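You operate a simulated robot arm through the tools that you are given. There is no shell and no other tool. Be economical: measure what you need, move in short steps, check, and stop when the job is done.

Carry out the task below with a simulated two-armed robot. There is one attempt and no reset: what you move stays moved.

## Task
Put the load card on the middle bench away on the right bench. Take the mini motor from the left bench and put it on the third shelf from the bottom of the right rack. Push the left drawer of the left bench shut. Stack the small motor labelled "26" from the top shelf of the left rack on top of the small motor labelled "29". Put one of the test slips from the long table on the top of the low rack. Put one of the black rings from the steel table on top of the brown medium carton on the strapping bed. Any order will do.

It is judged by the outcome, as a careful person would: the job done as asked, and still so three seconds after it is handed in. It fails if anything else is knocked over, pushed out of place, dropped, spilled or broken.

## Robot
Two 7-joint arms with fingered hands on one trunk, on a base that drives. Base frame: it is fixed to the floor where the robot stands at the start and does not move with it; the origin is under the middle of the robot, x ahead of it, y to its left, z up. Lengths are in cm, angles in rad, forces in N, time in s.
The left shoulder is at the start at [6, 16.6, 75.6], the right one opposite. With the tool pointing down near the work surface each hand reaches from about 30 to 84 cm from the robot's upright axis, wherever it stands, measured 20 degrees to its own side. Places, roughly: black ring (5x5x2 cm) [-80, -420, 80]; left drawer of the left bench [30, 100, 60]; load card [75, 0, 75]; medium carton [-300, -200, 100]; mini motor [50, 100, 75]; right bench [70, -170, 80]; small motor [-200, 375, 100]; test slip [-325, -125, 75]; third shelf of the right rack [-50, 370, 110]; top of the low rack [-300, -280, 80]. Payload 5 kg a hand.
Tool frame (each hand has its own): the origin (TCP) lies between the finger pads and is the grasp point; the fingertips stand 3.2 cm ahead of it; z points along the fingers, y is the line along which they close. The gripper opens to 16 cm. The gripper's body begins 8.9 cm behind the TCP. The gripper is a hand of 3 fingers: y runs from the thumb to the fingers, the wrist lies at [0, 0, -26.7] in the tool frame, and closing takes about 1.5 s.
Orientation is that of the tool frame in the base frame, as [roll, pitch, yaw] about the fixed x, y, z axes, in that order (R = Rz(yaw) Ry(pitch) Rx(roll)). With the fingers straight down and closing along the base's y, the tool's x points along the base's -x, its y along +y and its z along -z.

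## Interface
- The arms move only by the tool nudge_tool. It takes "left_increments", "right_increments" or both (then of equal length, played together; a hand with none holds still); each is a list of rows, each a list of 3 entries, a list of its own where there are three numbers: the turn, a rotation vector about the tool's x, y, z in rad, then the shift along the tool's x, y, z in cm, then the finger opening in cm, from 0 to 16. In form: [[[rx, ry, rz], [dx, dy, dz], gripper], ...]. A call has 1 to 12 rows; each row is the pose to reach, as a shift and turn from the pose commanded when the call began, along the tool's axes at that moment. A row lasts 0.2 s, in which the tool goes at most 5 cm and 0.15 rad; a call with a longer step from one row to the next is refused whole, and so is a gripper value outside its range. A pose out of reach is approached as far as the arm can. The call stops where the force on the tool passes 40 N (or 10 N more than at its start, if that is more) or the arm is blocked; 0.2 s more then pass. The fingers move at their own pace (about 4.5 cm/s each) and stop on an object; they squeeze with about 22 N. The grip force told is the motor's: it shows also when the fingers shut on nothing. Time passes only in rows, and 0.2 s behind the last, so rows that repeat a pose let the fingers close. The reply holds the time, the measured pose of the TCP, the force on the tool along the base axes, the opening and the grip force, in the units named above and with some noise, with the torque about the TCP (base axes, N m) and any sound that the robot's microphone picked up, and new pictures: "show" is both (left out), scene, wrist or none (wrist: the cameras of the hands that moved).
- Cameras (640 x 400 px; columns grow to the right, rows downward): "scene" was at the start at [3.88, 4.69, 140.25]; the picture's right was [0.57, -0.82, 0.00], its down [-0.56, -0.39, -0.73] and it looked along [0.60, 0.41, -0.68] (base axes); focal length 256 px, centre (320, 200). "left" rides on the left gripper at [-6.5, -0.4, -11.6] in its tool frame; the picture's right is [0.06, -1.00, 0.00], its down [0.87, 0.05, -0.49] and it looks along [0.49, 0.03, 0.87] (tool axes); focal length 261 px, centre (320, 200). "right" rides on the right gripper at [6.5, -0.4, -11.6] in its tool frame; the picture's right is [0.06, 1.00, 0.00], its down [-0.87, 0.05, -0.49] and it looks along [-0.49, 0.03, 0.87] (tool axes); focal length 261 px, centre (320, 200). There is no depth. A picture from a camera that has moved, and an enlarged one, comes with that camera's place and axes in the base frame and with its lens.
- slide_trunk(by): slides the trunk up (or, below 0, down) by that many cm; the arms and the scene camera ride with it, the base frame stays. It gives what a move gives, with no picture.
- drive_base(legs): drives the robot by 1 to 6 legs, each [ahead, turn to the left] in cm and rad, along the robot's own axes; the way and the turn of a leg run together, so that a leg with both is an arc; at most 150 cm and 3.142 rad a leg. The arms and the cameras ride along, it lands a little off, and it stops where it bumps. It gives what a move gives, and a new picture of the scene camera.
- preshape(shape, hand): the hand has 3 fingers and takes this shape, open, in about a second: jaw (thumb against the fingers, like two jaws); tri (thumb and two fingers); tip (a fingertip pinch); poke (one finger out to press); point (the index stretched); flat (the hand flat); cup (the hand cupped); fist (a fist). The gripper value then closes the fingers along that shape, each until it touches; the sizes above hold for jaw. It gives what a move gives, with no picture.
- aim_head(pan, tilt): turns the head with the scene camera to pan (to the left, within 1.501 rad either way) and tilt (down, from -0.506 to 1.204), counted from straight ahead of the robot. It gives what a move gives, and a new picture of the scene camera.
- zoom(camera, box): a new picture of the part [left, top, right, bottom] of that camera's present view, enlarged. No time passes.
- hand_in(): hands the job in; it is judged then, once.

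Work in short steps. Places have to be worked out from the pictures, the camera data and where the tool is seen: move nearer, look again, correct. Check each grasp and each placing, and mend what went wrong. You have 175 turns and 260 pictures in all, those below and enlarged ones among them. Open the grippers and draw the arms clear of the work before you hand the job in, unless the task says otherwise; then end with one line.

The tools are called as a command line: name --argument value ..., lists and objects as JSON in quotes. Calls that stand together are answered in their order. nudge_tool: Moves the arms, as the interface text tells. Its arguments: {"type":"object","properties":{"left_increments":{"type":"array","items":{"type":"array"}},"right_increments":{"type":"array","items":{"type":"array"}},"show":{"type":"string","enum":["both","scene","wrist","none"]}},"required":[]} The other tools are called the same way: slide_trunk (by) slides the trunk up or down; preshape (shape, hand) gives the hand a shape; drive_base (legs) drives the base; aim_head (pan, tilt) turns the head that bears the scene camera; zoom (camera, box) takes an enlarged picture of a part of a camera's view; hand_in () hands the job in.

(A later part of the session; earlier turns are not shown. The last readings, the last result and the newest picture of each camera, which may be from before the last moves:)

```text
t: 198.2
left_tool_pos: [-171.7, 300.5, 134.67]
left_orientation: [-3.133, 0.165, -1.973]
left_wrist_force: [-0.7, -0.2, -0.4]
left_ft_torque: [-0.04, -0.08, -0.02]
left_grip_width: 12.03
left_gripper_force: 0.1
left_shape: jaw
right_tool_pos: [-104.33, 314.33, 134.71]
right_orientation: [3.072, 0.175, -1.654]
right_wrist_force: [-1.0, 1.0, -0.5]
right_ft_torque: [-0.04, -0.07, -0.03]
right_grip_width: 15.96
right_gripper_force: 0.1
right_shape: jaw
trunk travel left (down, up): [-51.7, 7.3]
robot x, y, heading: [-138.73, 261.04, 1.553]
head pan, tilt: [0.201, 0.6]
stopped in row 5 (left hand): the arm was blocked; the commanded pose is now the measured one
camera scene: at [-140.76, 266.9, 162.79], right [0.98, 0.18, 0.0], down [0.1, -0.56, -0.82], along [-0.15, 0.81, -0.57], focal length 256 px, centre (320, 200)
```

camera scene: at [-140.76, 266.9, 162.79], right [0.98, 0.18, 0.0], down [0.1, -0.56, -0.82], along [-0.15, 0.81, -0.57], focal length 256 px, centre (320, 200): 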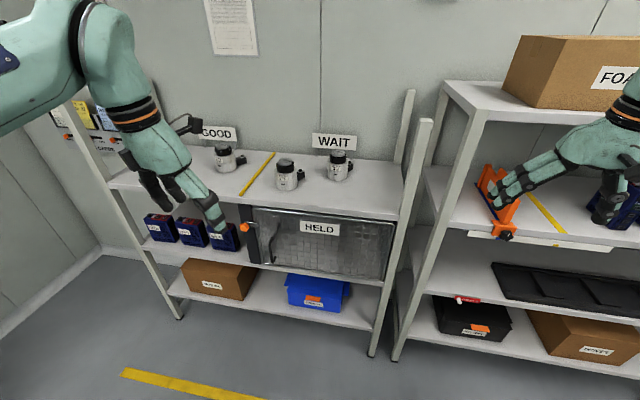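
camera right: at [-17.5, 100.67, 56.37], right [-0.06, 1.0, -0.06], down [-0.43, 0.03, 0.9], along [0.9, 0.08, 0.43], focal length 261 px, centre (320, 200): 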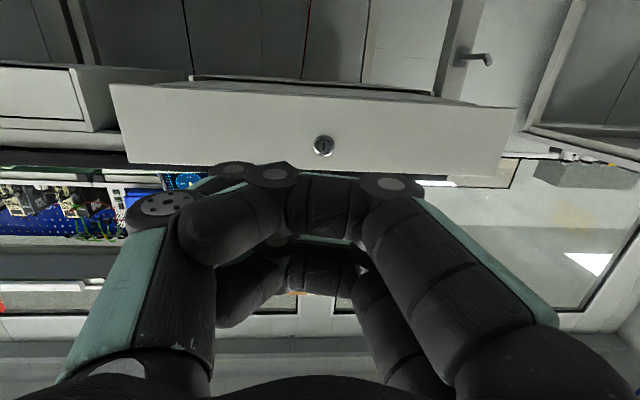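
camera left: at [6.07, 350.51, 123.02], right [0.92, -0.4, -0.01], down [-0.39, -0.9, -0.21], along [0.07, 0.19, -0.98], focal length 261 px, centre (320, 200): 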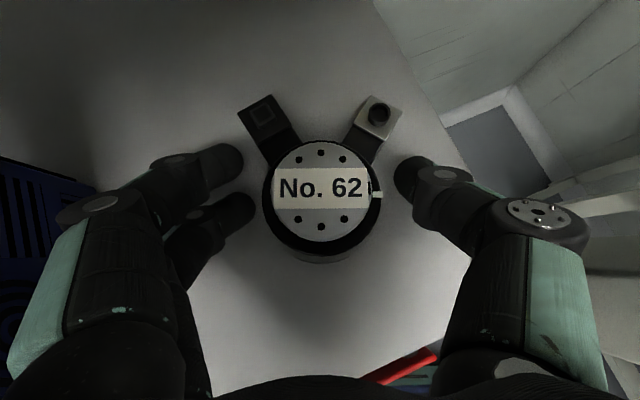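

Four motors stand there; I zoom on each for its label.

zoom --camera "scene" --box '[265, 140, 365, 200]'

zoom --camera "scene" --box '[170, 130, 270, 190]'

```text
6.40 times, centred on (315, 170) of scene
camera zoom: at [-140.76, 266.9, 162.79], right [0.98, 0.18, 0.0], down [0.1, -0.56, -0.82], along [-0.15, 0.81, -0.57], focal length 1640 px, centre (352, 392)
```

zoom: 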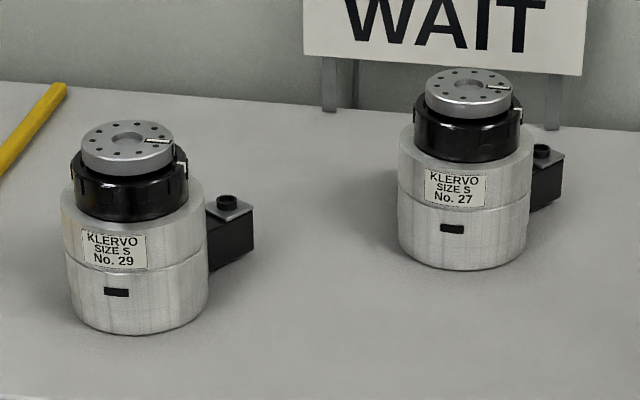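

```text
6.40 times, centred on (220, 160) of scene
camera zoom: at [-140.76, 266.9, 162.79], right [0.98, 0.18, 0.0], down [0.1, -0.56, -0.82], along [-0.15, 0.81, -0.57], focal length 1640 px, centre (960, 456)
```

zoom: 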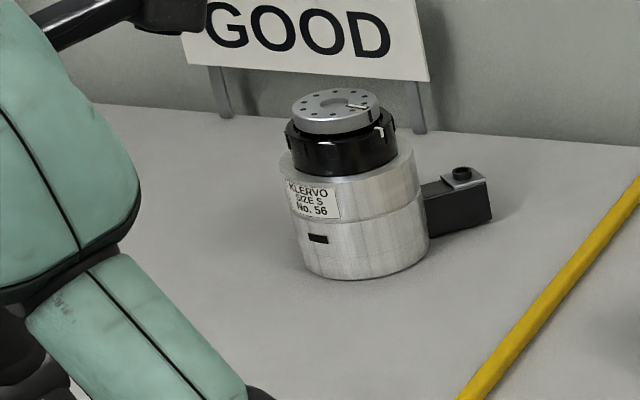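

29 is at about [-174, 364]; 27 and 56 also seen. The fourth motor, likely 26, is further left near [-252, 375]. I aim the head left to read it and check for obstacles there.

aim_head --pan 0.9 --tilt 0.55

```text
t: 199.2
left_tool_pos: [-171.22, 300.54, 134.61]
left_orientation: [-3.138, 0.166, -1.971]
left_wrist_force: [-0.1, -0.4, -0.2]
left_ft_torque: [0.0, 0.0, -0.04]
left_grip_width: 11.98
left_gripper_force: 0.1
left_shape: jaw
right_tool_pos: [-103.98, 314.18, 134.9]
right_orientation: [3.071, 0.176, -1.655]
right_wrist_force: [-0.2, -0.8, 1.0]
right_ft_torque: [0.01, 0.0, -0.03]
right_grip_width: 15.98
right_gripper_force: 0.2
right_shape: jaw
trunk travel left (down, up): [-51.7, 7.3]
robot x, y, heading: [-138.82, 261.1, 1.55]
head pan, tilt: [0.901, 0.55]
camera scene: at [-145.78, 263.77, 163.25], right [0.64, 0.77, 0.0], down [0.4, -0.33, -0.85], along [-0.66, 0.54, -0.52], focal length 256 px, centre (320, 200)
```

scene: 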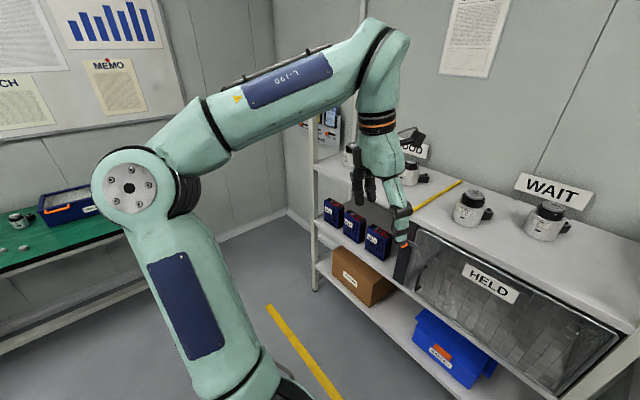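

Clear floor up to x≈-295. I move 85 cm to the left and face the rack again.

drive_base --legs '[[0, 1.59], [85, 0], [0, -1.57]]'

aim_head --pan 0.1 --tilt 0.6

```text
t: 211.4
left_tool_pos: [-258.23, 298.66, 134.76]
left_orientation: [-3.139, 0.166, -1.933]
left_wrist_force: [0.5, -0.1, 0.3]
left_ft_torque: [-0.01, -0.02, -0.01]
left_grip_width: 11.98
left_gripper_force: 0.1
left_shape: jaw
right_tool_pos: [-191.59, 315.16, 134.85]
right_orientation: [3.067, 0.173, -1.614]
right_wrist_force: [-0.2, 0.8, 0.0]
right_ft_torque: [0.01, 0.03, -0.03]
right_grip_width: 15.98
right_gripper_force: 0.2
right_shape: jaw
trunk travel left (down, up): [-51.7, 7.3]
robot x, y, heading: [-224.24, 260.6, 1.594]
head pan, tilt: [0.901, 0.55]
camera scene: at [-231.27, 262.95, 163.25], right [0.6, 0.8, 0.0], down [0.42, -0.32, -0.85], along [-0.68, 0.52, -0.52], focal length 256 px, centre (320, 200)
```

scene: 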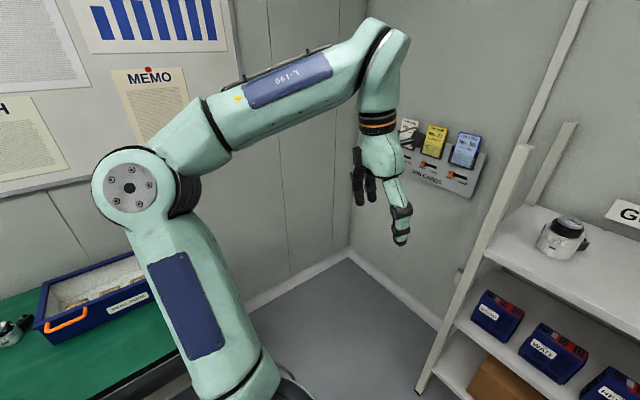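

```text
t: 212.6
left_tool_pos: [-258.37, 298.64, 134.77]
left_orientation: [-3.136, 0.166, -1.933]
left_wrist_force: [0.6, 0.7, -0.8]
left_ft_torque: [0.02, 0.01, -0.01]
left_grip_width: 11.99
left_gripper_force: 0.0
left_shape: jaw
right_tool_pos: [-191.63, 315.06, 134.85]
right_orientation: [3.071, 0.174, -1.615]
right_wrist_force: [-0.4, 0.2, 0.4]
right_ft_torque: [0.01, -0.02, 0.01]
right_grip_width: 15.99
right_gripper_force: 0.1
right_shape: jaw
trunk travel left (down, up): [-51.7, 7.3]
robot x, y, heading: [-224.5, 260.47, 1.593]
head pan, tilt: [0.099, 0.6]
camera scene: at [-225.22, 266.3, 162.8], right [0.99, 0.12, 0.0], down [0.07, -0.56, -0.83], along [-0.1, 0.82, -0.56], focal length 256 px, centre (320, 200)
```

scene: 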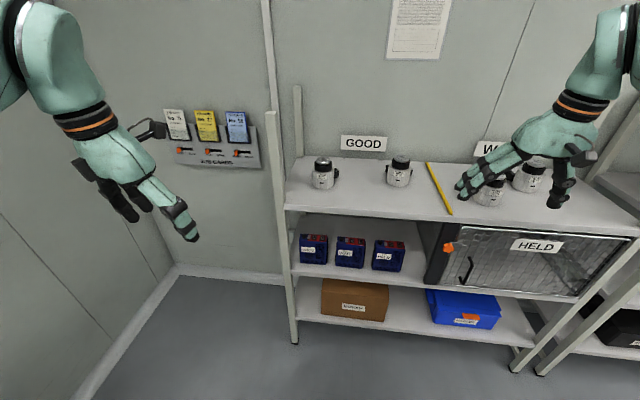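

zoom --camera "scene" --box '[280, 130, 440, 230]'

```text
4.00 times, centred on (360, 180) of scene
camera zoom: at [-225.22, 266.3, 162.8], right [0.99, 0.12, 0.0], down [0.07, -0.56, -0.83], along [-0.1, 0.82, -0.56], focal length 1025 px, centre (160, 280)
```

zoom: 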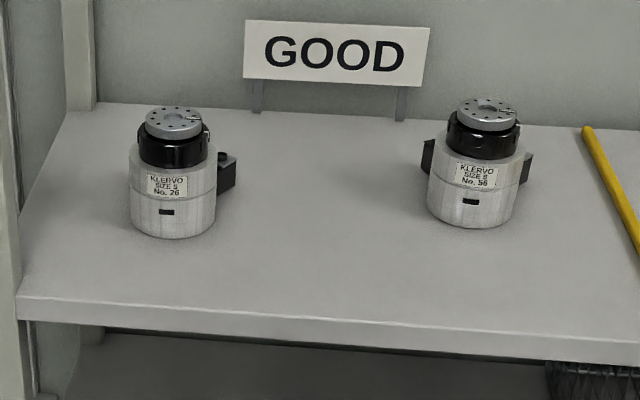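

No. 26 is the leftmost motor, at about [-236, 363], shelf top z≈105.5, ~9.5 cm across and ~11.5 tall, connectors to its right and back. I raise the right hand, square the left one, and drive in.

nudge_tool --left_increments '[[[0, 0.08, 0], [0, 0, -2], 15], [[0, 0.166, 0], [0, 0, -4], 15], [[0, 0.166, 0], [0, 0, -5], 15]]' --right_increments '[[[0, 0, 0], [4, 0, -2], 16], [[0, 0, 0], [8, 0, -4], 16], [[0, 0, 0], [10, 0, -6], 16]]' --show "none"

drive_base --legs '[[0, -0.24], [42, 0], [0, 0.22]]'

```text
t: 213.4
left_tool_pos: [-258.62, 297.76, 139.76]
left_orientation: [-3.137, 0.001, -1.932]
left_wrist_force: [-0.2, -0.2, 0.0]
left_ft_torque: [0.03, 0.02, -0.01]
left_grip_width: 14.97
left_gripper_force: 0.1
left_shape: jaw
right_tool_pos: [-191.51, 304.09, 138.99]
right_orientation: [3.07, 0.177, -1.613]
right_wrist_force: [-0.6, -0.2, -0.1]
right_ft_torque: [0.03, -0.02, 0.01]
right_grip_width: 16.01
right_gripper_force: 0.0
right_shape: jaw
trunk travel left (down, up): [-51.7, 7.3]
robot x, y, heading: [-224.44, 260.46, 1.59]
head pan, tilt: [0.099, 0.6]
```

```text
t: 217.2
left_tool_pos: [-240.85, 344.89, 139.65]
left_orientation: [-3.141, 0.008, -2.16]
left_wrist_force: [1.6, 4.9, 0.5]
left_ft_torque: [0.04, -0.02, -0.37]
left_grip_width: 15.02
left_gripper_force: 0.0
left_shape: jaw
right_tool_pos: [-174.48, 337.56, 139.09]
right_orientation: [3.072, 0.175, -1.815]
right_wrist_force: [-0.7, -0.3, 0.7]
right_ft_torque: [0.01, 0.01, -0.01]
right_grip_width: 16.01
right_gripper_force: 0.1
right_shape: jaw
trunk travel left (down, up): [-51.7, 7.3]
robot x, y, heading: [-215.05, 301.18, 1.384]
head pan, tilt: [0.099, 0.6]
stopped in leg 3: the force on the tool passed its limit (the readings are from after the stop); the commanded pose is now the measured one
camera scene: at [-214.97, 307.05, 162.8], right [1.0, -0.09, 0.0], down [-0.05, -0.56, -0.82], along [0.07, 0.82, -0.57], focal length 256 px, centre (320, 200)
```

scene: 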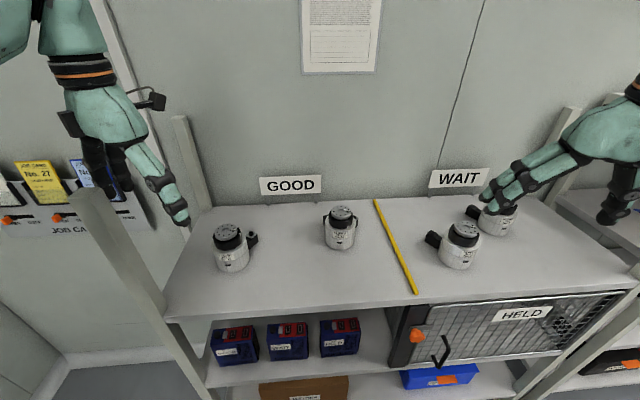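

The left hand touched the rack's front-left post and stopped. I turn the base back a bit and raise the hand well above the post.

drive_base --legs '[[0, -0.08]]'

nudge_tool --left_increments '[[[0, 0, 0], [0, 0, -3], 14], [[0, 0, 0], [0, 0, -6], 13], [[0, 0, 0], [0, 0, -9], 13], [[0, 0, 0], [0, 0, -11], 13]]' --show "both"

```text
t: 218.1
left_tool_pos: [-237.41, 346.58, 139.84]
left_orientation: [-3.14, 0.005, -2.239]
left_wrist_force: [0.1, -0.5, 0.6]
left_ft_torque: [0.02, 0.02, 0.01]
left_grip_width: 15.04
left_gripper_force: 0.0
left_shape: jaw
right_tool_pos: [-171.54, 334.06, 139.07]
right_orientation: [3.069, 0.178, -1.895]
right_wrist_force: [-0.1, 0.6, -1.7]
right_ft_torque: [0.04, 0.01, 0.03]
right_grip_width: 15.99
right_gripper_force: 0.0
right_shape: jaw
trunk travel left (down, up): [-51.7, 7.3]
robot x, y, heading: [-215.1, 301.06, 1.302]
head pan, tilt: [0.099, 0.6]
camera scene: at [-214.32, 306.92, 162.8], right [0.99, -0.16, 0.0], down [-0.09, -0.56, -0.83], along [0.14, 0.81, -0.56], focal length 256 px, centre (320, 200)
```

scene: 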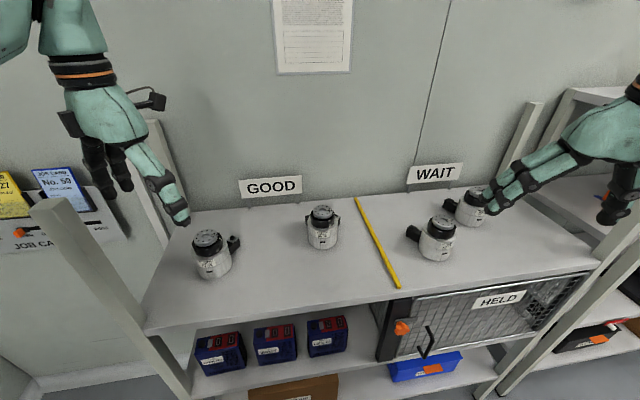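

```text
t: 219.1
left_tool_pos: [-238.6, 346.11, 144.57]
left_orientation: [-3.133, 0.029, -2.231]
left_wrist_force: [-0.1, 0.3, -0.2]
left_ft_torque: [0.02, -0.04, 0.01]
left_grip_width: 13.01
left_gripper_force: 0.1
left_shape: jaw
left hand out of reach, approached as far as the arm can: row 2, 3, 4
right_tool_pos: [-171.66, 334.17, 139.17]
right_orientation: [3.069, 0.178, -1.894]
right_wrist_force: [-0.6, 0.1, -0.4]
right_ft_torque: [0.03, -0.01, 0.0]
right_grip_width: 16.02
right_gripper_force: 0.1
right_shape: jaw
trunk travel left (down, up): [-51.7, 7.3]
robot x, y, heading: [-215.45, 301.04, 1.306]
head pan, tilt: [0.099, 0.6]
camera scene: at [-214.55, 306.96, 162.8], right [0.99, -0.16, 0.0], down [-0.09, -0.56, -0.83], along [0.14, 0.81, -0.56], focal length 256 px, centre (320, 200)
camera left: at [-234.46, 350.64, 156.37], right [0.75, -0.66, 0.01], down [-0.59, -0.66, 0.47], along [-0.3, -0.35, -0.89], focal length 261 px, centre (320, 200)
```

scene: 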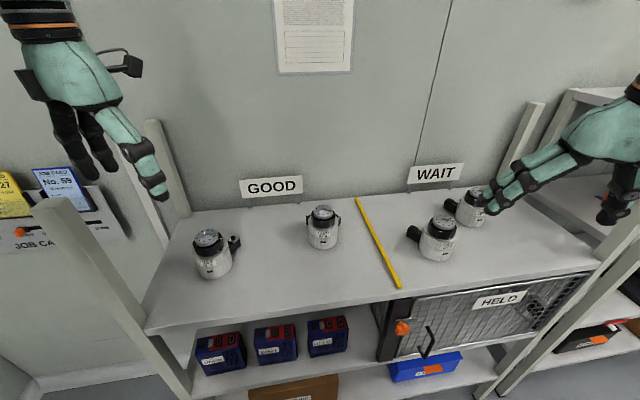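
left: 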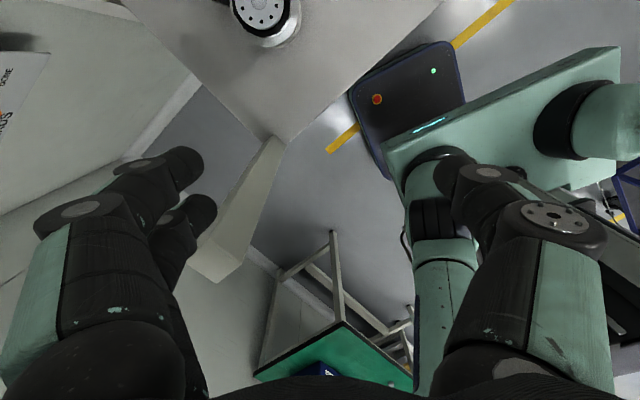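

The motor 26 is at [-235.8, 360.3], and 29 at about [-170, 356.8]; tops at z≈117. I move the left hand over 26 at z≈126 and yaw it so that the fingers avoid the connectors.

nudge_tool --left_increments '[[[0, 0, -0.1], [-2.5, 1.5, 2], 13], [[0, 0, -0.2], [-5, 3, 5], 13], [[0, 0, -0.3], [-7.5, 4.5, 8], 13], [[0, 0, -0.4], [-10, 6, 11], 13], [[0, 0, -0.4], [-11.7, 7.2, 15], 13], [[0, 0, -0.4], [-11.7, 7.2, 19], 13], [[0, 0, -0.4], [-11.7, 7.2, 22], 13], [[0, 0, -0.4], [-11.7, 7.2, 24.5], 13], [[0, 0, -0.4], [-11.7, 7.2, 24.5], 13]]' --show "both"

```text
t: 221.1
left_tool_pos: [-236.58, 360.09, 120.08]
left_orientation: [-3.137, 0.007, -1.839]
left_wrist_force: [0.1, -0.4, 0.8]
left_ft_torque: [0.01, -0.04, 0.0]
left_grip_width: 13.03
left_gripper_force: 0.0
left_shape: jaw
right_tool_pos: [-171.59, 334.08, 139.07]
right_orientation: [3.07, 0.177, -1.894]
right_wrist_force: [-0.2, -0.2, -0.1]
right_ft_torque: [0.01, 0.03, 0.04]
right_grip_width: 15.99
right_gripper_force: 0.0
right_shape: jaw
trunk travel left (down, up): [-51.7, 7.3]
robot x, y, heading: [-215.44, 301.34, 1.308]
head pan, tilt: [0.099, 0.6]
camera scene: at [-214.44, 306.96, 162.8], right [0.99, -0.16, 0.0], down [-0.09, -0.56, -0.83], along [0.14, 0.81, -0.56], focal length 256 px, centre (320, 200)
camera left: at [-234.49, 366.02, 131.66], right [0.95, -0.32, 0.0], down [-0.28, -0.83, 0.49], along [-0.16, -0.46, -0.87], focal length 261 px, centre (320, 200)
```

scene: 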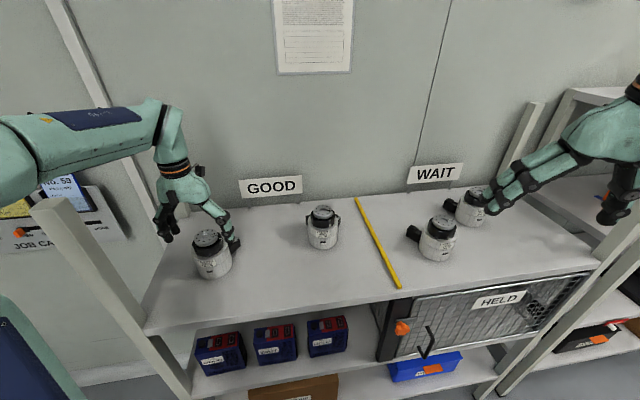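
left: 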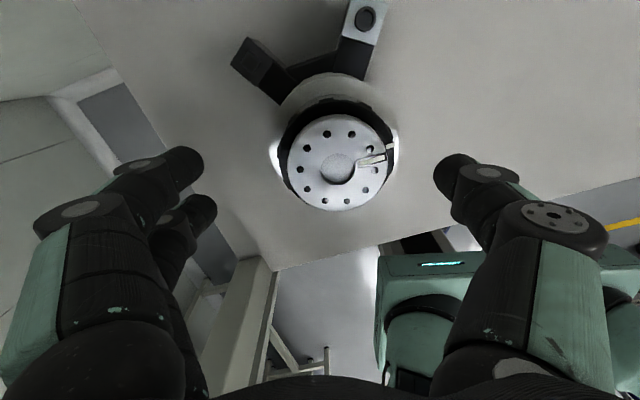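

The connectors point at 53 and 130 degrees, clear of the fingers. I shift 1 cm right and come down 9 cm around the body.

nudge_tool --left_increments '[[[0, 0, 0], [-0.4, -0.95, 0], 13], [[0, 0, 0], [-0.4, -0.95, 3], 13], [[0, 0, 0], [-0.4, -0.95, 6], 13], [[0, 0, 0], [-0.4, -0.95, 8], 13], [[0, 0, 0], [-0.4, -0.95, 9], 13], [[0, 0, 0], [-0.4, -0.95, 9], 13]]' --show "wrist"

```text
t: 222.5
left_tool_pos: [-235.47, 360.22, 111.08]
left_orientation: [-3.137, 0.007, -1.839]
left_wrist_force: [-0.4, -0.5, -0.4]
left_ft_torque: [-0.01, -0.01, -0.01]
left_grip_width: 13.01
left_gripper_force: 0.1
left_shape: jaw
right_tool_pos: [-171.57, 334.06, 139.15]
right_orientation: [3.07, 0.177, -1.896]
right_wrist_force: [0.3, 0.5, 0.0]
right_ft_torque: [-0.02, -0.01, 0.0]
right_grip_width: 16.0
right_gripper_force: 0.1
right_shape: jaw
trunk travel left (down, up): [-51.7, 7.3]
robot x, y, heading: [-215.27, 301.42, 1.306]
head pan, tilt: [0.099, 0.6]
camera left: at [-233.37, 366.21, 122.71], right [0.95, -0.32, 0.0], down [-0.29, -0.83, 0.49], along [-0.16, -0.46, -0.87], focal length 261 px, centre (320, 200)
```

left: 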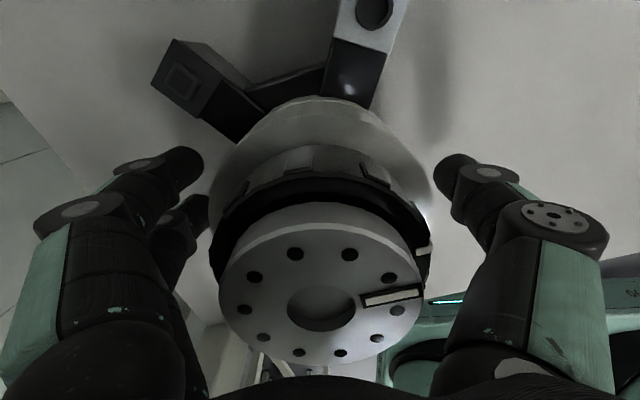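

Fingers straddle the body evenly; I close.

nudge_tool --left_increments '[[[0, 0, 0], [0, 0, 0], 10], [[0, 0, 0], [0, 0, 0], 8], [[0, 0, 0], [0, 0, 0], 7], [[0, 0, 0], [0, 0, 0], 6], [[0, 0, 0], [0, 0, 0], 6], [[0, 0, 0], [0, 0, 0], 6], [[0, 0, 0], [0, 0, -1.5], 6], [[0, 0, 0], [0, 0, -3], 6]]' --show "wrist"

```text
t: 224.3
left_tool_pos: [-235.52, 360.35, 113.96]
left_orientation: [-3.137, 0.005, -1.839]
left_wrist_force: [0.6, 0.7, -14.7]
left_ft_torque: [-0.16, 0.0, 0.0]
left_grip_width: 8.33
left_gripper_force: 21.9
left_shape: jaw
right_tool_pos: [-171.63, 334.16, 139.02]
right_orientation: [3.069, 0.176, -1.895]
right_wrist_force: [-0.2, -0.6, 0.0]
right_ft_torque: [0.02, 0.01, 0.0]
right_grip_width: 15.99
right_gripper_force: 0.0
right_shape: jaw
trunk travel left (down, up): [-51.7, 7.3]
robot x, y, heading: [-214.96, 301.25, 1.304]
head pan, tilt: [0.099, 0.6]
camera left: at [-233.45, 366.28, 125.54], right [0.95, -0.32, 0.0], down [-0.28, -0.83, 0.49], along [-0.16, -0.46, -0.87], focal length 261 px, centre (320, 200)
```

left: 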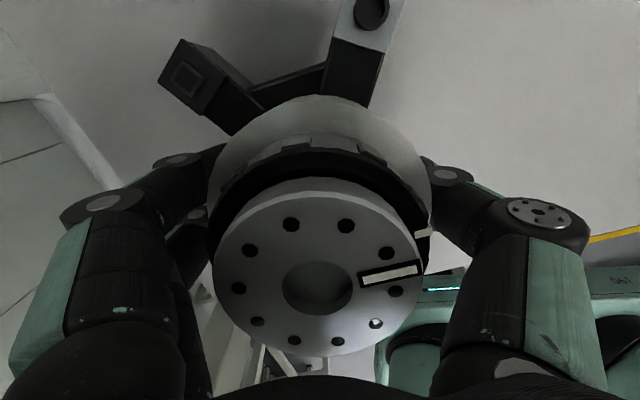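

Motor 26 is lifted (1.5 kg). I raise it to z≈130 and then back out, shift 66 cm to the right and face the rack again for 29.

nudge_tool --left_increments '[[[0, 0, 0], [0, 0, -4], 6], [[0, 0, 0], [0, 0, -8], 6], [[0, 0, 0], [0, 0, -12], 6], [[0, 0, 0], [0, 0, -15.5], 6], [[0, 0, 0], [0, 0, -15.5], 6]]' --show "none"

drive_base --legs '[[-33, 0]]'

```text
t: 225.5
left_tool_pos: [-235.7, 360.34, 129.47]
left_orientation: [-3.139, 0.005, -1.839]
left_wrist_force: [0.4, 1.3, -14.9]
left_ft_torque: [-0.13, 0.02, 0.02]
left_grip_width: 8.33
left_gripper_force: 22.1
left_shape: jaw
right_tool_pos: [-171.68, 334.26, 139.12]
right_orientation: [3.069, 0.175, -1.895]
right_wrist_force: [0.5, -0.5, 0.1]
right_ft_torque: [-0.02, 0.03, -0.01]
right_grip_width: 15.99
right_gripper_force: 0.0
right_shape: jaw
trunk travel left (down, up): [-51.7, 7.3]
robot x, y, heading: [-215.13, 301.73, 1.304]
head pan, tilt: [0.099, 0.6]
```

```text
t: 227.6
left_tool_pos: [-244.08, 329.25, 129.52]
left_orientation: [-3.137, 0.006, -1.839]
left_wrist_force: [0.0, 0.0, -14.5]
left_ft_torque: [-0.13, 0.0, 0.0]
left_grip_width: 8.29
left_gripper_force: 22.3
left_shape: jaw
right_tool_pos: [-180.14, 302.85, 139.1]
right_orientation: [3.07, 0.179, -1.897]
right_wrist_force: [-0.5, -0.7, 0.7]
right_ft_torque: [0.05, -0.02, -0.03]
right_grip_width: 15.99
right_gripper_force: 0.1
right_shape: jaw
trunk travel left (down, up): [-51.7, 7.3]
robot x, y, heading: [-223.89, 269.77, 1.305]
head pan, tilt: [0.099, 0.6]
camera scene: at [-222.97, 275.82, 162.8], right [0.99, -0.17, 0.0], down [-0.09, -0.56, -0.83], along [0.14, 0.81, -0.56], focal length 256 px, centre (320, 200)
```

scene: 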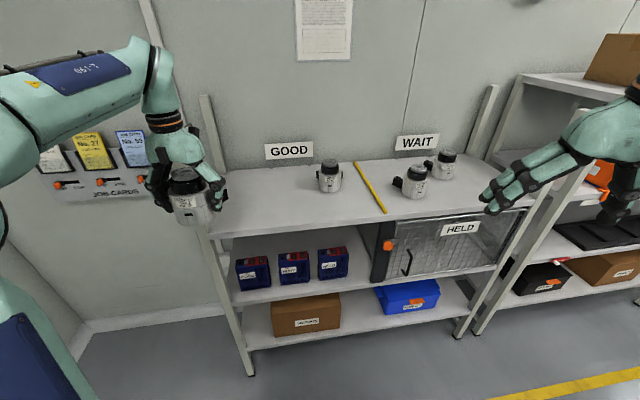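

Clear of the rack. Now the shift to the right, ending facing the rack at the same heading.

drive_base --legs '[[0, -1.305], [66, 0], [0, 1.305]]'

```text
t: 237.8
left_tool_pos: [-180.09, 329.21, 129.47]
left_orientation: [-3.138, 0.005, -1.808]
left_wrist_force: [-0.1, 0.6, -14.1]
left_ft_torque: [-0.18, 0.03, -0.01]
left_grip_width: 8.26
left_gripper_force: 22.1
left_shape: jaw
right_tool_pos: [-115.26, 305.17, 139.01]
right_orientation: [3.07, 0.176, -1.864]
right_wrist_force: [0.1, 0.4, -0.1]
right_ft_torque: [0.02, 0.0, 0.02]
right_grip_width: 16.0
right_gripper_force: 0.1
right_shape: jaw
trunk travel left (down, up): [-51.7, 7.3]
robot x, y, heading: [-157.47, 270.52, 1.34]
head pan, tilt: [0.099, 0.6]
camera scene: at [-157.15, 276.61, 162.79], right [0.99, -0.13, 0.0], down [-0.07, -0.56, -0.82], along [0.11, 0.82, -0.57], focal length 256 px, centre (320, 200)
```

scene: 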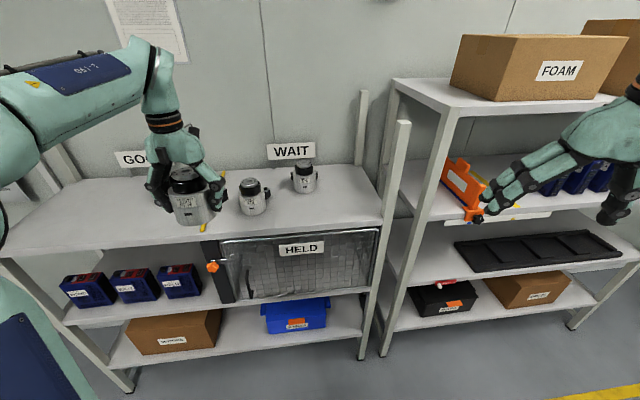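

29 appears at about [-170.8, 357]. I drive 27 cm in and check with the wrist camera.

drive_base --legs '[[27, 0]]'

zoom --camera "left" --box '[0, 0, 640, 400]'

```text
t: 239.7
left_tool_pos: [-174.51, 355.3, 129.46]
left_orientation: [-3.138, 0.004, -1.796]
left_wrist_force: [0.2, 0.7, -14.9]
left_ft_torque: [-0.19, 0.0, 0.0]
left_grip_width: 8.3
left_gripper_force: 21.8
left_shape: jaw
right_tool_pos: [-109.51, 331.98, 138.97]
right_orientation: [3.07, 0.175, -1.852]
right_wrist_force: [-0.2, -0.1, -0.3]
right_ft_torque: [-0.04, 0.01, -0.04]
right_grip_width: 15.97
right_gripper_force: 0.1
right_shape: jaw
trunk travel left (down, up): [-51.7, 7.3]
robot x, y, heading: [-151.48, 297.16, 1.35]
head pan, tilt: [0.099, 0.6]
camera scene: at [-151.07, 303.04, 162.79], right [0.99, -0.12, 0.0], down [-0.07, -0.56, -0.82], along [0.1, 0.82, -0.57], focal length 256 px, centre (320, 200)
```

scene: 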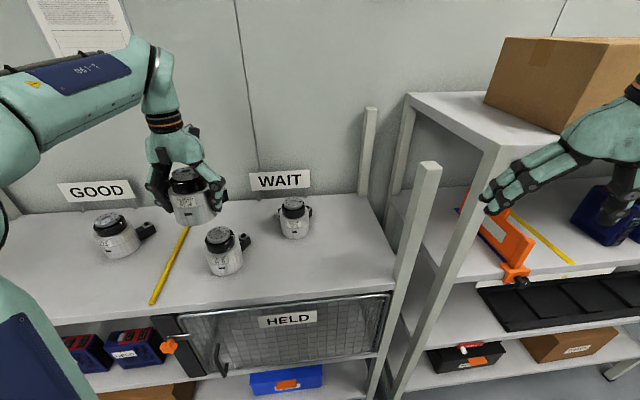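

```text
1.00 times, centred on (320, 200) of left
camera zoom: at [-172.66, 361.49, 140.94], right [0.96, -0.28, 0.0], down [-0.25, -0.84, 0.49], along [-0.14, -0.47, -0.87], focal length 261 px, centre (320, 200)
```

zoom: 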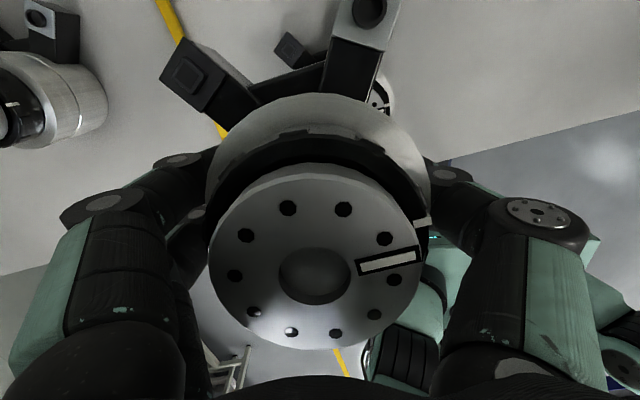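

I zoom to locate 29's flange precisely.

zoom --camera "scene" --box '[150, 160, 270, 290]'

```text
3.08 times, centred on (210, 225) of scene
camera zoom: at [-151.07, 303.04, 162.79], right [0.99, -0.12, 0.0], down [-0.07, -0.56, -0.82], along [0.1, 0.82, -0.57], focal length 788 px, centre (658, 123)
```

zoom: 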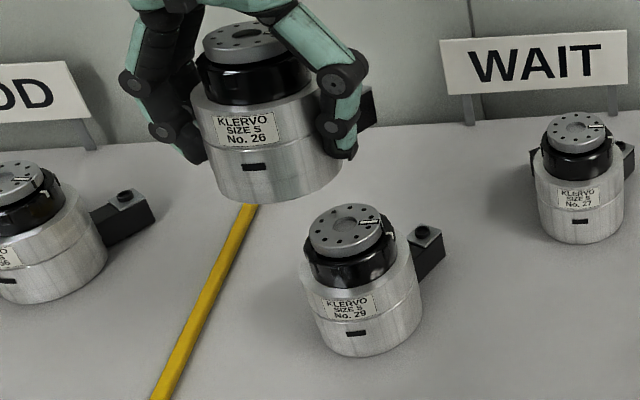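

From the pictures 29's axis is at about [-171.3, 355.9] with its top at z≈117.3; the held motor's axis is near [-174.5, 356.2]. I shift by [+3.2, -0.3] and lower 3.5 cm, then compare again.

nudge_tool --left_increments '[[[0, 0, 0], [-0.2, -1.6, 0], 6], [[0, 0, 0], [-0.42, -3.2, 0], 6], [[0, 0, 0], [-0.42, -3.2, 2], 6], [[0, 0, 0], [-0.42, -3.2, 3.5], 6], [[0, 0, 0], [-0.42, -3.2, 3.5], 6]]' --show "none"

zoom --camera "scene" --box '[160, 170, 280, 290]'

```text
t: 240.9
left_tool_pos: [-171.27, 354.89, 126.03]
left_orientation: [-3.138, 0.002, -1.796]
left_wrist_force: [0.3, -0.8, -14.1]
left_ft_torque: [-0.16, 0.02, -0.02]
left_grip_width: 8.29
left_gripper_force: 21.6
left_shape: jaw
right_tool_pos: [-109.57, 331.79, 139.11]
right_orientation: [3.07, 0.175, -1.853]
right_wrist_force: [0.4, 0.6, 0.5]
right_ft_torque: [0.03, -0.02, 0.0]
right_grip_width: 15.98
right_gripper_force: 0.1
right_shape: jaw
trunk travel left (down, up): [-51.7, 7.3]
robot x, y, heading: [-151.5, 297.13, 1.353]
head pan, tilt: [0.099, 0.6]
```

```text
3.33 times, centred on (220, 230) of scene
camera zoom: at [-151.11, 302.88, 162.8], right [0.99, -0.12, 0.0], down [-0.07, -0.56, -0.82], along [0.1, 0.82, -0.57], focal length 854 px, centre (653, 100)
```

zoom: 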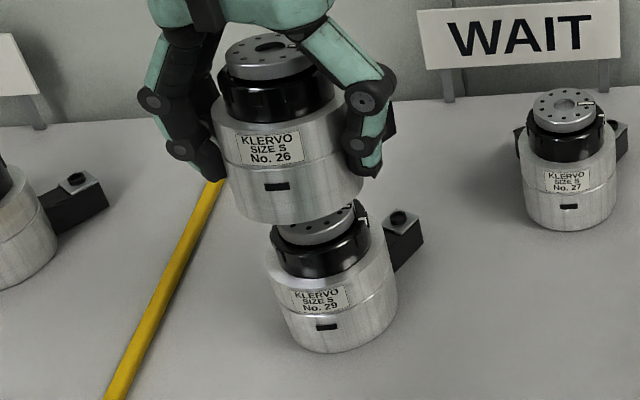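

Projecting the held axis down to 29's top lands on (319,222), matching 29's flange at (317,222). I lower 2.6 cm, then step gently.

nudge_tool --left_increments '[[[0, 0, 0], [0, 0, 1], 6], [[0, 0, 0], [0, 0, 2], 6], [[0, 0, 0], [0, 0, 2.5], 6], [[0, 0, 0], [0, 0, 2.8], 6], [[0, 0, 0], [0, 0, 2.8], 6]]' --show "none"

zoom --camera "scene" --box '[160, 170, 280, 290]'

```text
t: 242.1
left_tool_pos: [-171.41, 354.93, 123.17]
left_orientation: [-3.138, 0.006, -1.795]
left_wrist_force: [-0.7, -1.0, -7.5]
left_ft_torque: [0.09, 0.02, -0.01]
left_grip_width: 8.28
left_gripper_force: 22.2
left_shape: jaw
right_tool_pos: [-109.51, 331.85, 138.99]
right_orientation: [3.069, 0.176, -1.852]
right_wrist_force: [0.7, -0.2, 0.1]
right_ft_torque: [-0.02, 0.03, 0.01]
right_grip_width: 16.0
right_gripper_force: 0.0
right_shape: jaw
trunk travel left (down, up): [-51.7, 7.3]
robot x, y, heading: [-151.47, 297.21, 1.348]
head pan, tilt: [0.099, 0.6]
```

```text
3.33 times, centred on (220, 230) of scene
camera zoom: at [-151.07, 302.8, 162.81], right [0.99, -0.12, 0.0], down [-0.07, -0.56, -0.82], along [0.1, 0.82, -0.57], focal length 854 px, centre (653, 100)
```

zoom: 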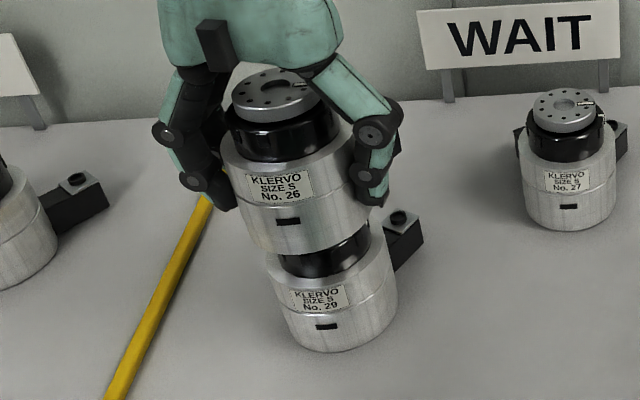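

Contact is starting (weight 14→7.5 N) and the axes agree to a few millimetres. I settle 0.2 cm more and open gently.

nudge_tool --left_increments '[[[0, 0, 0], [0, 0, 0.2], 6], [[0, 0, 0], [0, 0, 0.2], 7.5], [[0, 0, 0], [0, 0, 0.2], 8.5], [[0, 0, 0], [0, 0, 0.2], 10], [[0, 0, 0], [0, 0, 0.2], 12], [[0, 0, 0], [0, 0, 0.2], 12.5], [[0, 0, 0], [0, 0, 0.2], 12.5]]' --show "wrist"

zoom --camera "scene" --box '[160, 170, 280, 290]'

```text
t: 243.7
left_tool_pos: [-171.27, 355.02, 122.92]
left_orientation: [-3.139, 0.005, -1.795]
left_wrist_force: [0.1, 0.5, -0.5]
left_ft_torque: [-0.02, 0.0, 0.0]
left_grip_width: 12.48
left_gripper_force: 0.1
left_shape: jaw
right_tool_pos: [-109.48, 331.67, 139.13]
right_orientation: [3.068, 0.177, -1.852]
right_wrist_force: [-0.4, 0.2, -0.5]
right_ft_torque: [0.03, 0.02, 0.0]
right_grip_width: 16.0
right_gripper_force: 0.2
right_shape: jaw
trunk travel left (down, up): [-51.7, 7.3]
robot x, y, heading: [-151.82, 297.22, 1.347]
head pan, tilt: [0.099, 0.6]
camera left: at [-169.42, 360.99, 134.51], right [0.96, -0.28, 0.0], down [-0.25, -0.84, 0.49], along [-0.14, -0.47, -0.87], focal length 261 px, centre (320, 200)
```

left: 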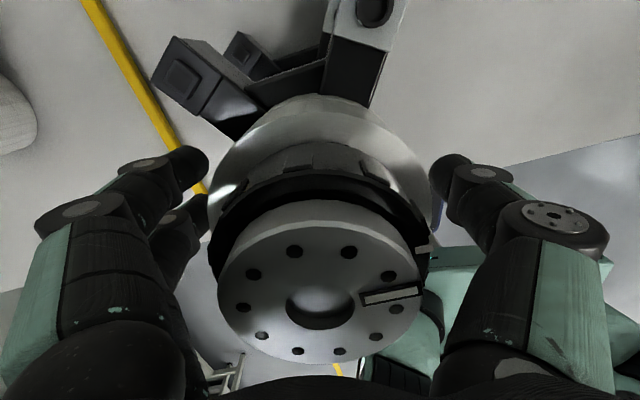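

```text
3.33 times, centred on (220, 230) of scene
camera zoom: at [-151.05, 302.78, 162.8], right [0.99, -0.12, 0.0], down [-0.07, -0.56, -0.83], along [0.1, 0.82, -0.56], focal length 854 px, centre (653, 100)
```

zoom: 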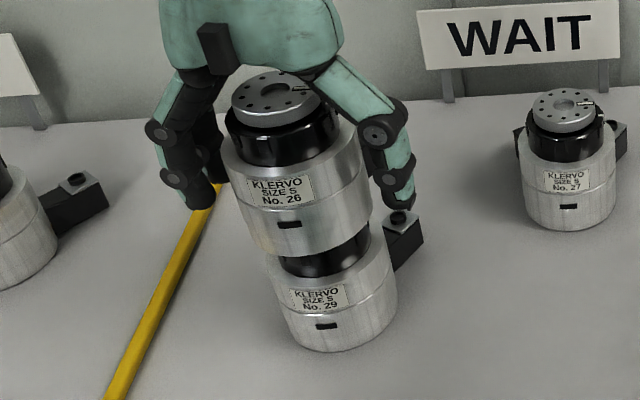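

26 stands on 29. I raise the hand straight up and then back the base away.

nudge_tool --left_increments '[[[0, 0, 0], [0, 0, -3], 13], [[0, 0, 0], [0, 0, -7], 13], [[0, 0, 0], [0, 0, -11], 13], [[0, 0, 0], [0, 0, -14], 13], [[0, 0, 0], [0, 0, -14], 13]]' --show "none"

```text
t: 244.9
left_tool_pos: [-171.34, 354.89, 136.78]
left_orientation: [-3.138, 0.007, -1.796]
left_wrist_force: [-0.2, -1.1, -0.6]
left_ft_torque: [0.0, -0.02, -0.03]
left_grip_width: 12.98
left_gripper_force: 0.2
left_shape: jaw
right_tool_pos: [-109.49, 331.59, 139.13]
right_orientation: [3.069, 0.177, -1.851]
right_wrist_force: [0.0, -0.3, -0.4]
right_ft_torque: [0.01, 0.02, -0.02]
right_grip_width: 15.99
right_gripper_force: 0.1
right_shape: jaw
trunk travel left (down, up): [-51.7, 7.3]
robot x, y, heading: [-151.62, 297.28, 1.348]
head pan, tilt: [0.099, 0.6]
```

I back off and drive around the cart's left side southward along x≈-215.

drive_base --legs '[[-35, 0], [0, 1.79], [55, 0], [0, 1.571], [100, 0]]'

aim_head --pan -0.3 --tilt 0.35

```text
t: 262.7
left_tool_pos: [-179.57, 115.38, 136.78]
left_orientation: [-3.138, 0.003, 1.584]
left_wrist_force: [-1.0, 0.3, -0.2]
left_ft_torque: [0.01, 0.04, -0.05]
left_grip_width: 12.97
left_gripper_force: 0.1
left_shape: jaw
right_tool_pos: [-245.2, 123.06, 139.06]
right_orientation: [3.069, 0.175, 1.53]
right_wrist_force: [-0.3, 1.4, 0.5]
right_ft_torque: [0.01, -0.02, -0.01]
right_grip_width: 15.99
right_gripper_force: 0.0
right_shape: jaw
trunk travel left (down, up): [-51.7, 7.3]
robot x, y, heading: [-212.51, 167.19, -1.551]
head pan, tilt: [0.099, 0.6]
camera scene: at [-211.51, 161.09, 162.8], right [-0.99, -0.12, 0.0], down [-0.07, 0.56, -0.82], along [0.1, -0.82, -0.57], focal length 256 px, centre (320, 200)
```

scene: 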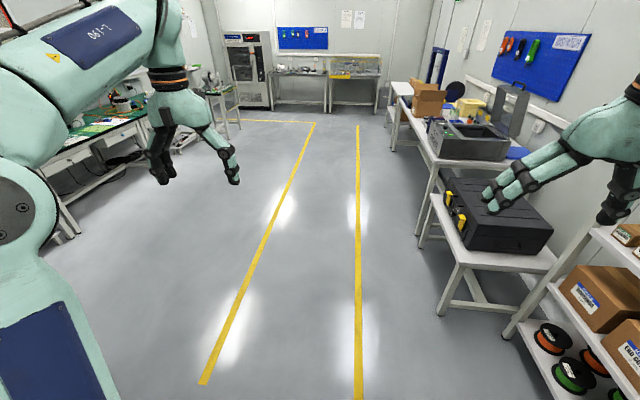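

```text
t: 263.6
left_tool_pos: [-179.69, 115.4, 136.8]
left_orientation: [-3.139, 0.005, 1.585]
left_wrist_force: [0.2, 0.4, -0.2]
left_ft_torque: [-0.03, 0.0, 0.01]
left_grip_width: 12.97
left_gripper_force: 0.0
left_shape: jaw
right_tool_pos: [-245.24, 123.29, 139.06]
right_orientation: [3.069, 0.176, 1.528]
right_wrist_force: [-0.6, 0.0, -0.3]
right_ft_torque: [-0.02, -0.03, -0.02]
right_grip_width: 15.99
right_gripper_force: 0.1
right_shape: jaw
trunk travel left (down, up): [-51.7, 7.3]
robot x, y, heading: [-212.47, 166.73, -1.553]
head pan, tilt: [-0.3, 0.351]
camera scene: at [-215.13, 160.97, 165.07], right [-0.96, 0.28, 0.0], down [0.1, 0.33, -0.94], along [-0.26, -0.9, -0.34], focal length 256 px, centre (320, 200)
```

scene: 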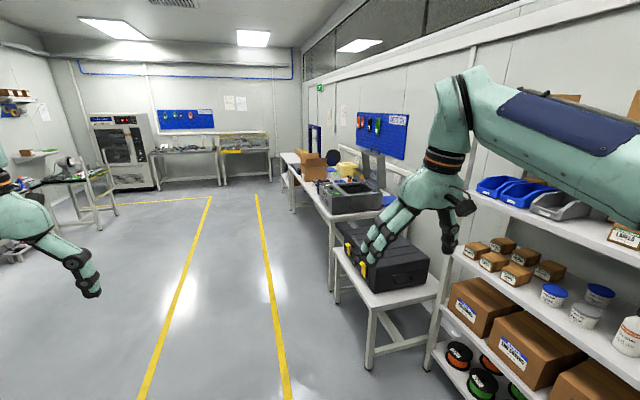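

The long table lies along the wall at x≈-325. I drive on south along the aisle to y≈-95 and turn to face it.

drive_base --legs '[[150, 0], [112, 0], [0, -1.59]]'

aim_head --pan 0.0 --tilt 0.6

```text
t: 280.3
left_tool_pos: [-260.86, -129.36, 136.85]
left_orientation: [-3.14, 0.006, -0.015]
left_wrist_force: [0.6, -0.1, 0.0]
left_ft_torque: [-0.01, 0.04, 0.02]
left_grip_width: 12.96
left_gripper_force: 0.0
left_shape: jaw
right_tool_pos: [-251.32, -64.02, 138.96]
right_orientation: [3.066, 0.177, -0.072]
right_wrist_force: [-0.4, 0.4, -0.4]
right_ft_torque: [0.0, 0.01, 0.02]
right_grip_width: 16.01
right_gripper_force: 0.1
right_shape: jaw
trunk travel left (down, up): [-51.7, 7.3]
robot x, y, heading: [-208.67, -98.21, 3.132]
head pan, tilt: [-0.3, 0.351]
camera scene: at [-214.29, -95.16, 165.08], right [0.31, 0.95, 0.0], down [0.33, -0.11, -0.94], along [-0.89, 0.29, -0.34], focal length 256 px, centre (320, 200)
```

scene: 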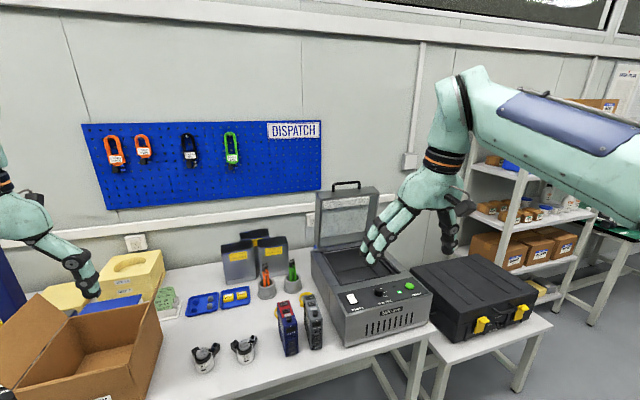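

```text
t: 281.1
left_tool_pos: [-261.1, -129.37, 136.74]
left_orientation: [-3.139, 0.006, -0.016]
left_wrist_force: [0.0, -0.6, -0.6]
left_ft_torque: [-0.03, -0.01, 0.01]
left_grip_width: 12.97
left_gripper_force: 0.1
left_shape: jaw
right_tool_pos: [-251.29, -64.05, 139.08]
right_orientation: [3.067, 0.175, -0.073]
right_wrist_force: [0.4, -0.4, 0.3]
right_ft_torque: [0.01, -0.01, 0.01]
right_grip_width: 15.99
right_gripper_force: 0.0
right_shape: jaw
trunk travel left (down, up): [-51.7, 7.3]
robot x, y, heading: [-208.47, -97.96, 3.131]
head pan, tilt: [0.0, 0.6]
camera scene: at [-214.27, -97.93, 162.81], right [0.01, 1.0, 0.0], down [0.56, -0.01, -0.83], along [-0.83, 0.01, -0.56], focal length 256 px, centre (320, 200)
```

scene: 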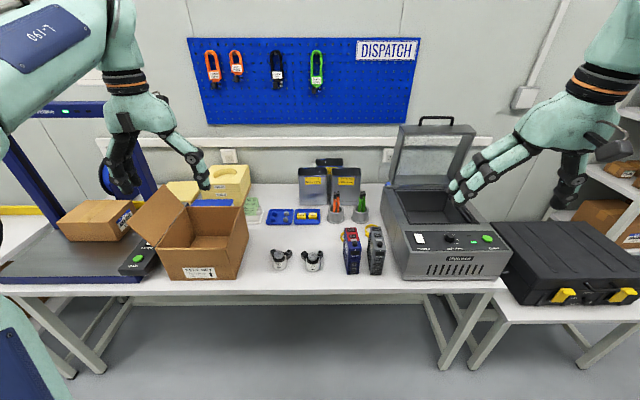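

I zoom on the table to find the test slips.

zoom --camera "scene" --box '[150, 150, 390, 290]'

```text
2.67 times, centred on (270, 220) of scene
camera zoom: at [-214.27, -97.93, 162.81], right [0.01, 1.0, 0.0], down [0.56, -0.01, -0.83], along [-0.83, 0.01, -0.56], focal length 683 px, centre (453, 147)
```

zoom: 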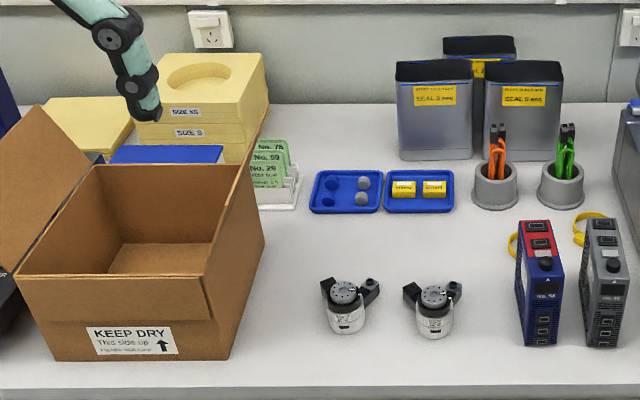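

The green cards in a white rack behind the carton look like the test slips; I zoom tighter.

zoom --camera "scene" --box '[230, 190, 280, 240]'

```text
8.00 times, centred on (255, 215) of scene
camera zoom: at [-214.27, -97.93, 162.81], right [0.01, 1.0, 0.0], down [0.56, -0.01, -0.83], along [-0.83, 0.01, -0.56], focal length 2049 px, centre (840, 80)
```

zoom: 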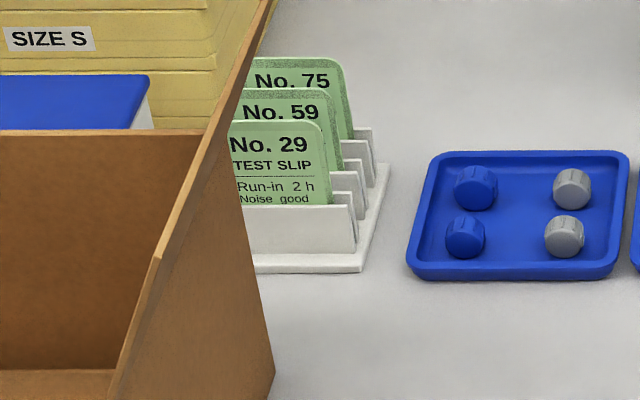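

Three slips stand in the white holder at about x=-323…-331, y≈-133, tops at z≈86, behind the open carton. I shift the base to y≈-152 so that the right hand (whose camera looks forward) can get over them.

drive_base --legs '[[0, 1.571], [54, 0], [0, -1.571]]'

aim_head --pan -0.1 --tilt 0.6

```text
t: 291.8
left_tool_pos: [-262.0, -183.08, 136.9]
left_orientation: [-3.141, 0.005, -0.006]
left_wrist_force: [-1.1, -0.5, 0.4]
left_ft_torque: [0.02, 0.01, 0.0]
left_grip_width: 12.99
left_gripper_force: 0.0
left_shape: jaw
right_tool_pos: [-252.84, -117.64, 139.09]
right_orientation: [3.068, 0.176, -0.063]
right_wrist_force: [1.0, -0.3, 0.6]
right_ft_torque: [-0.01, -0.02, 0.02]
right_grip_width: 15.99
right_gripper_force: 0.1
right_shape: jaw
trunk travel left (down, up): [-51.7, 7.3]
robot x, y, heading: [-209.74, -151.63, 3.138]
head pan, tilt: [0.0, 0.6]
camera scene: at [-215.46, -151.26, 162.8], right [0.0, 1.0, 0.0], down [0.56, 0.0, -0.83], along [-0.83, 0.0, -0.56], focal length 256 px, centre (320, 200)
```

scene: 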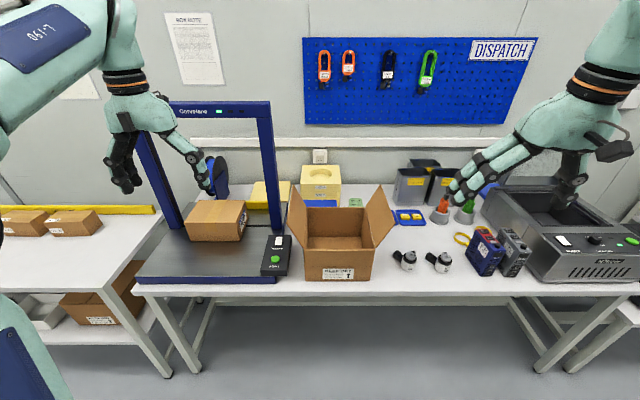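

```text
t: 292.5
left_tool_pos: [-261.87, -183.08, 136.7]
left_orientation: [-3.138, 0.004, -0.007]
left_wrist_force: [0.6, -0.3, -0.2]
left_ft_torque: [-0.01, -0.01, 0.01]
left_grip_width: 12.97
left_gripper_force: 0.1
left_shape: jaw
right_tool_pos: [-252.68, -117.68, 139.04]
right_orientation: [3.067, 0.176, -0.063]
right_wrist_force: [0.4, -0.3, 0.3]
right_ft_torque: [0.0, -0.02, -0.02]
right_grip_width: 15.99
right_gripper_force: 0.0
right_shape: jaw
trunk travel left (down, up): [-51.7, 7.3]
robot x, y, heading: [-209.33, -151.03, 3.14]
head pan, tilt: [-0.099, 0.6]
camera scene: at [-215.41, -150.43, 162.8], right [0.1, 0.99, 0.0], down [0.56, -0.06, -0.83], along [-0.82, 0.08, -0.56], focal length 256 px, centre (320, 200)
```

scene: 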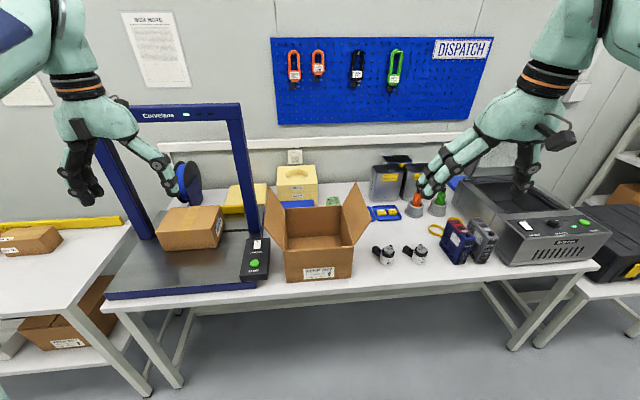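

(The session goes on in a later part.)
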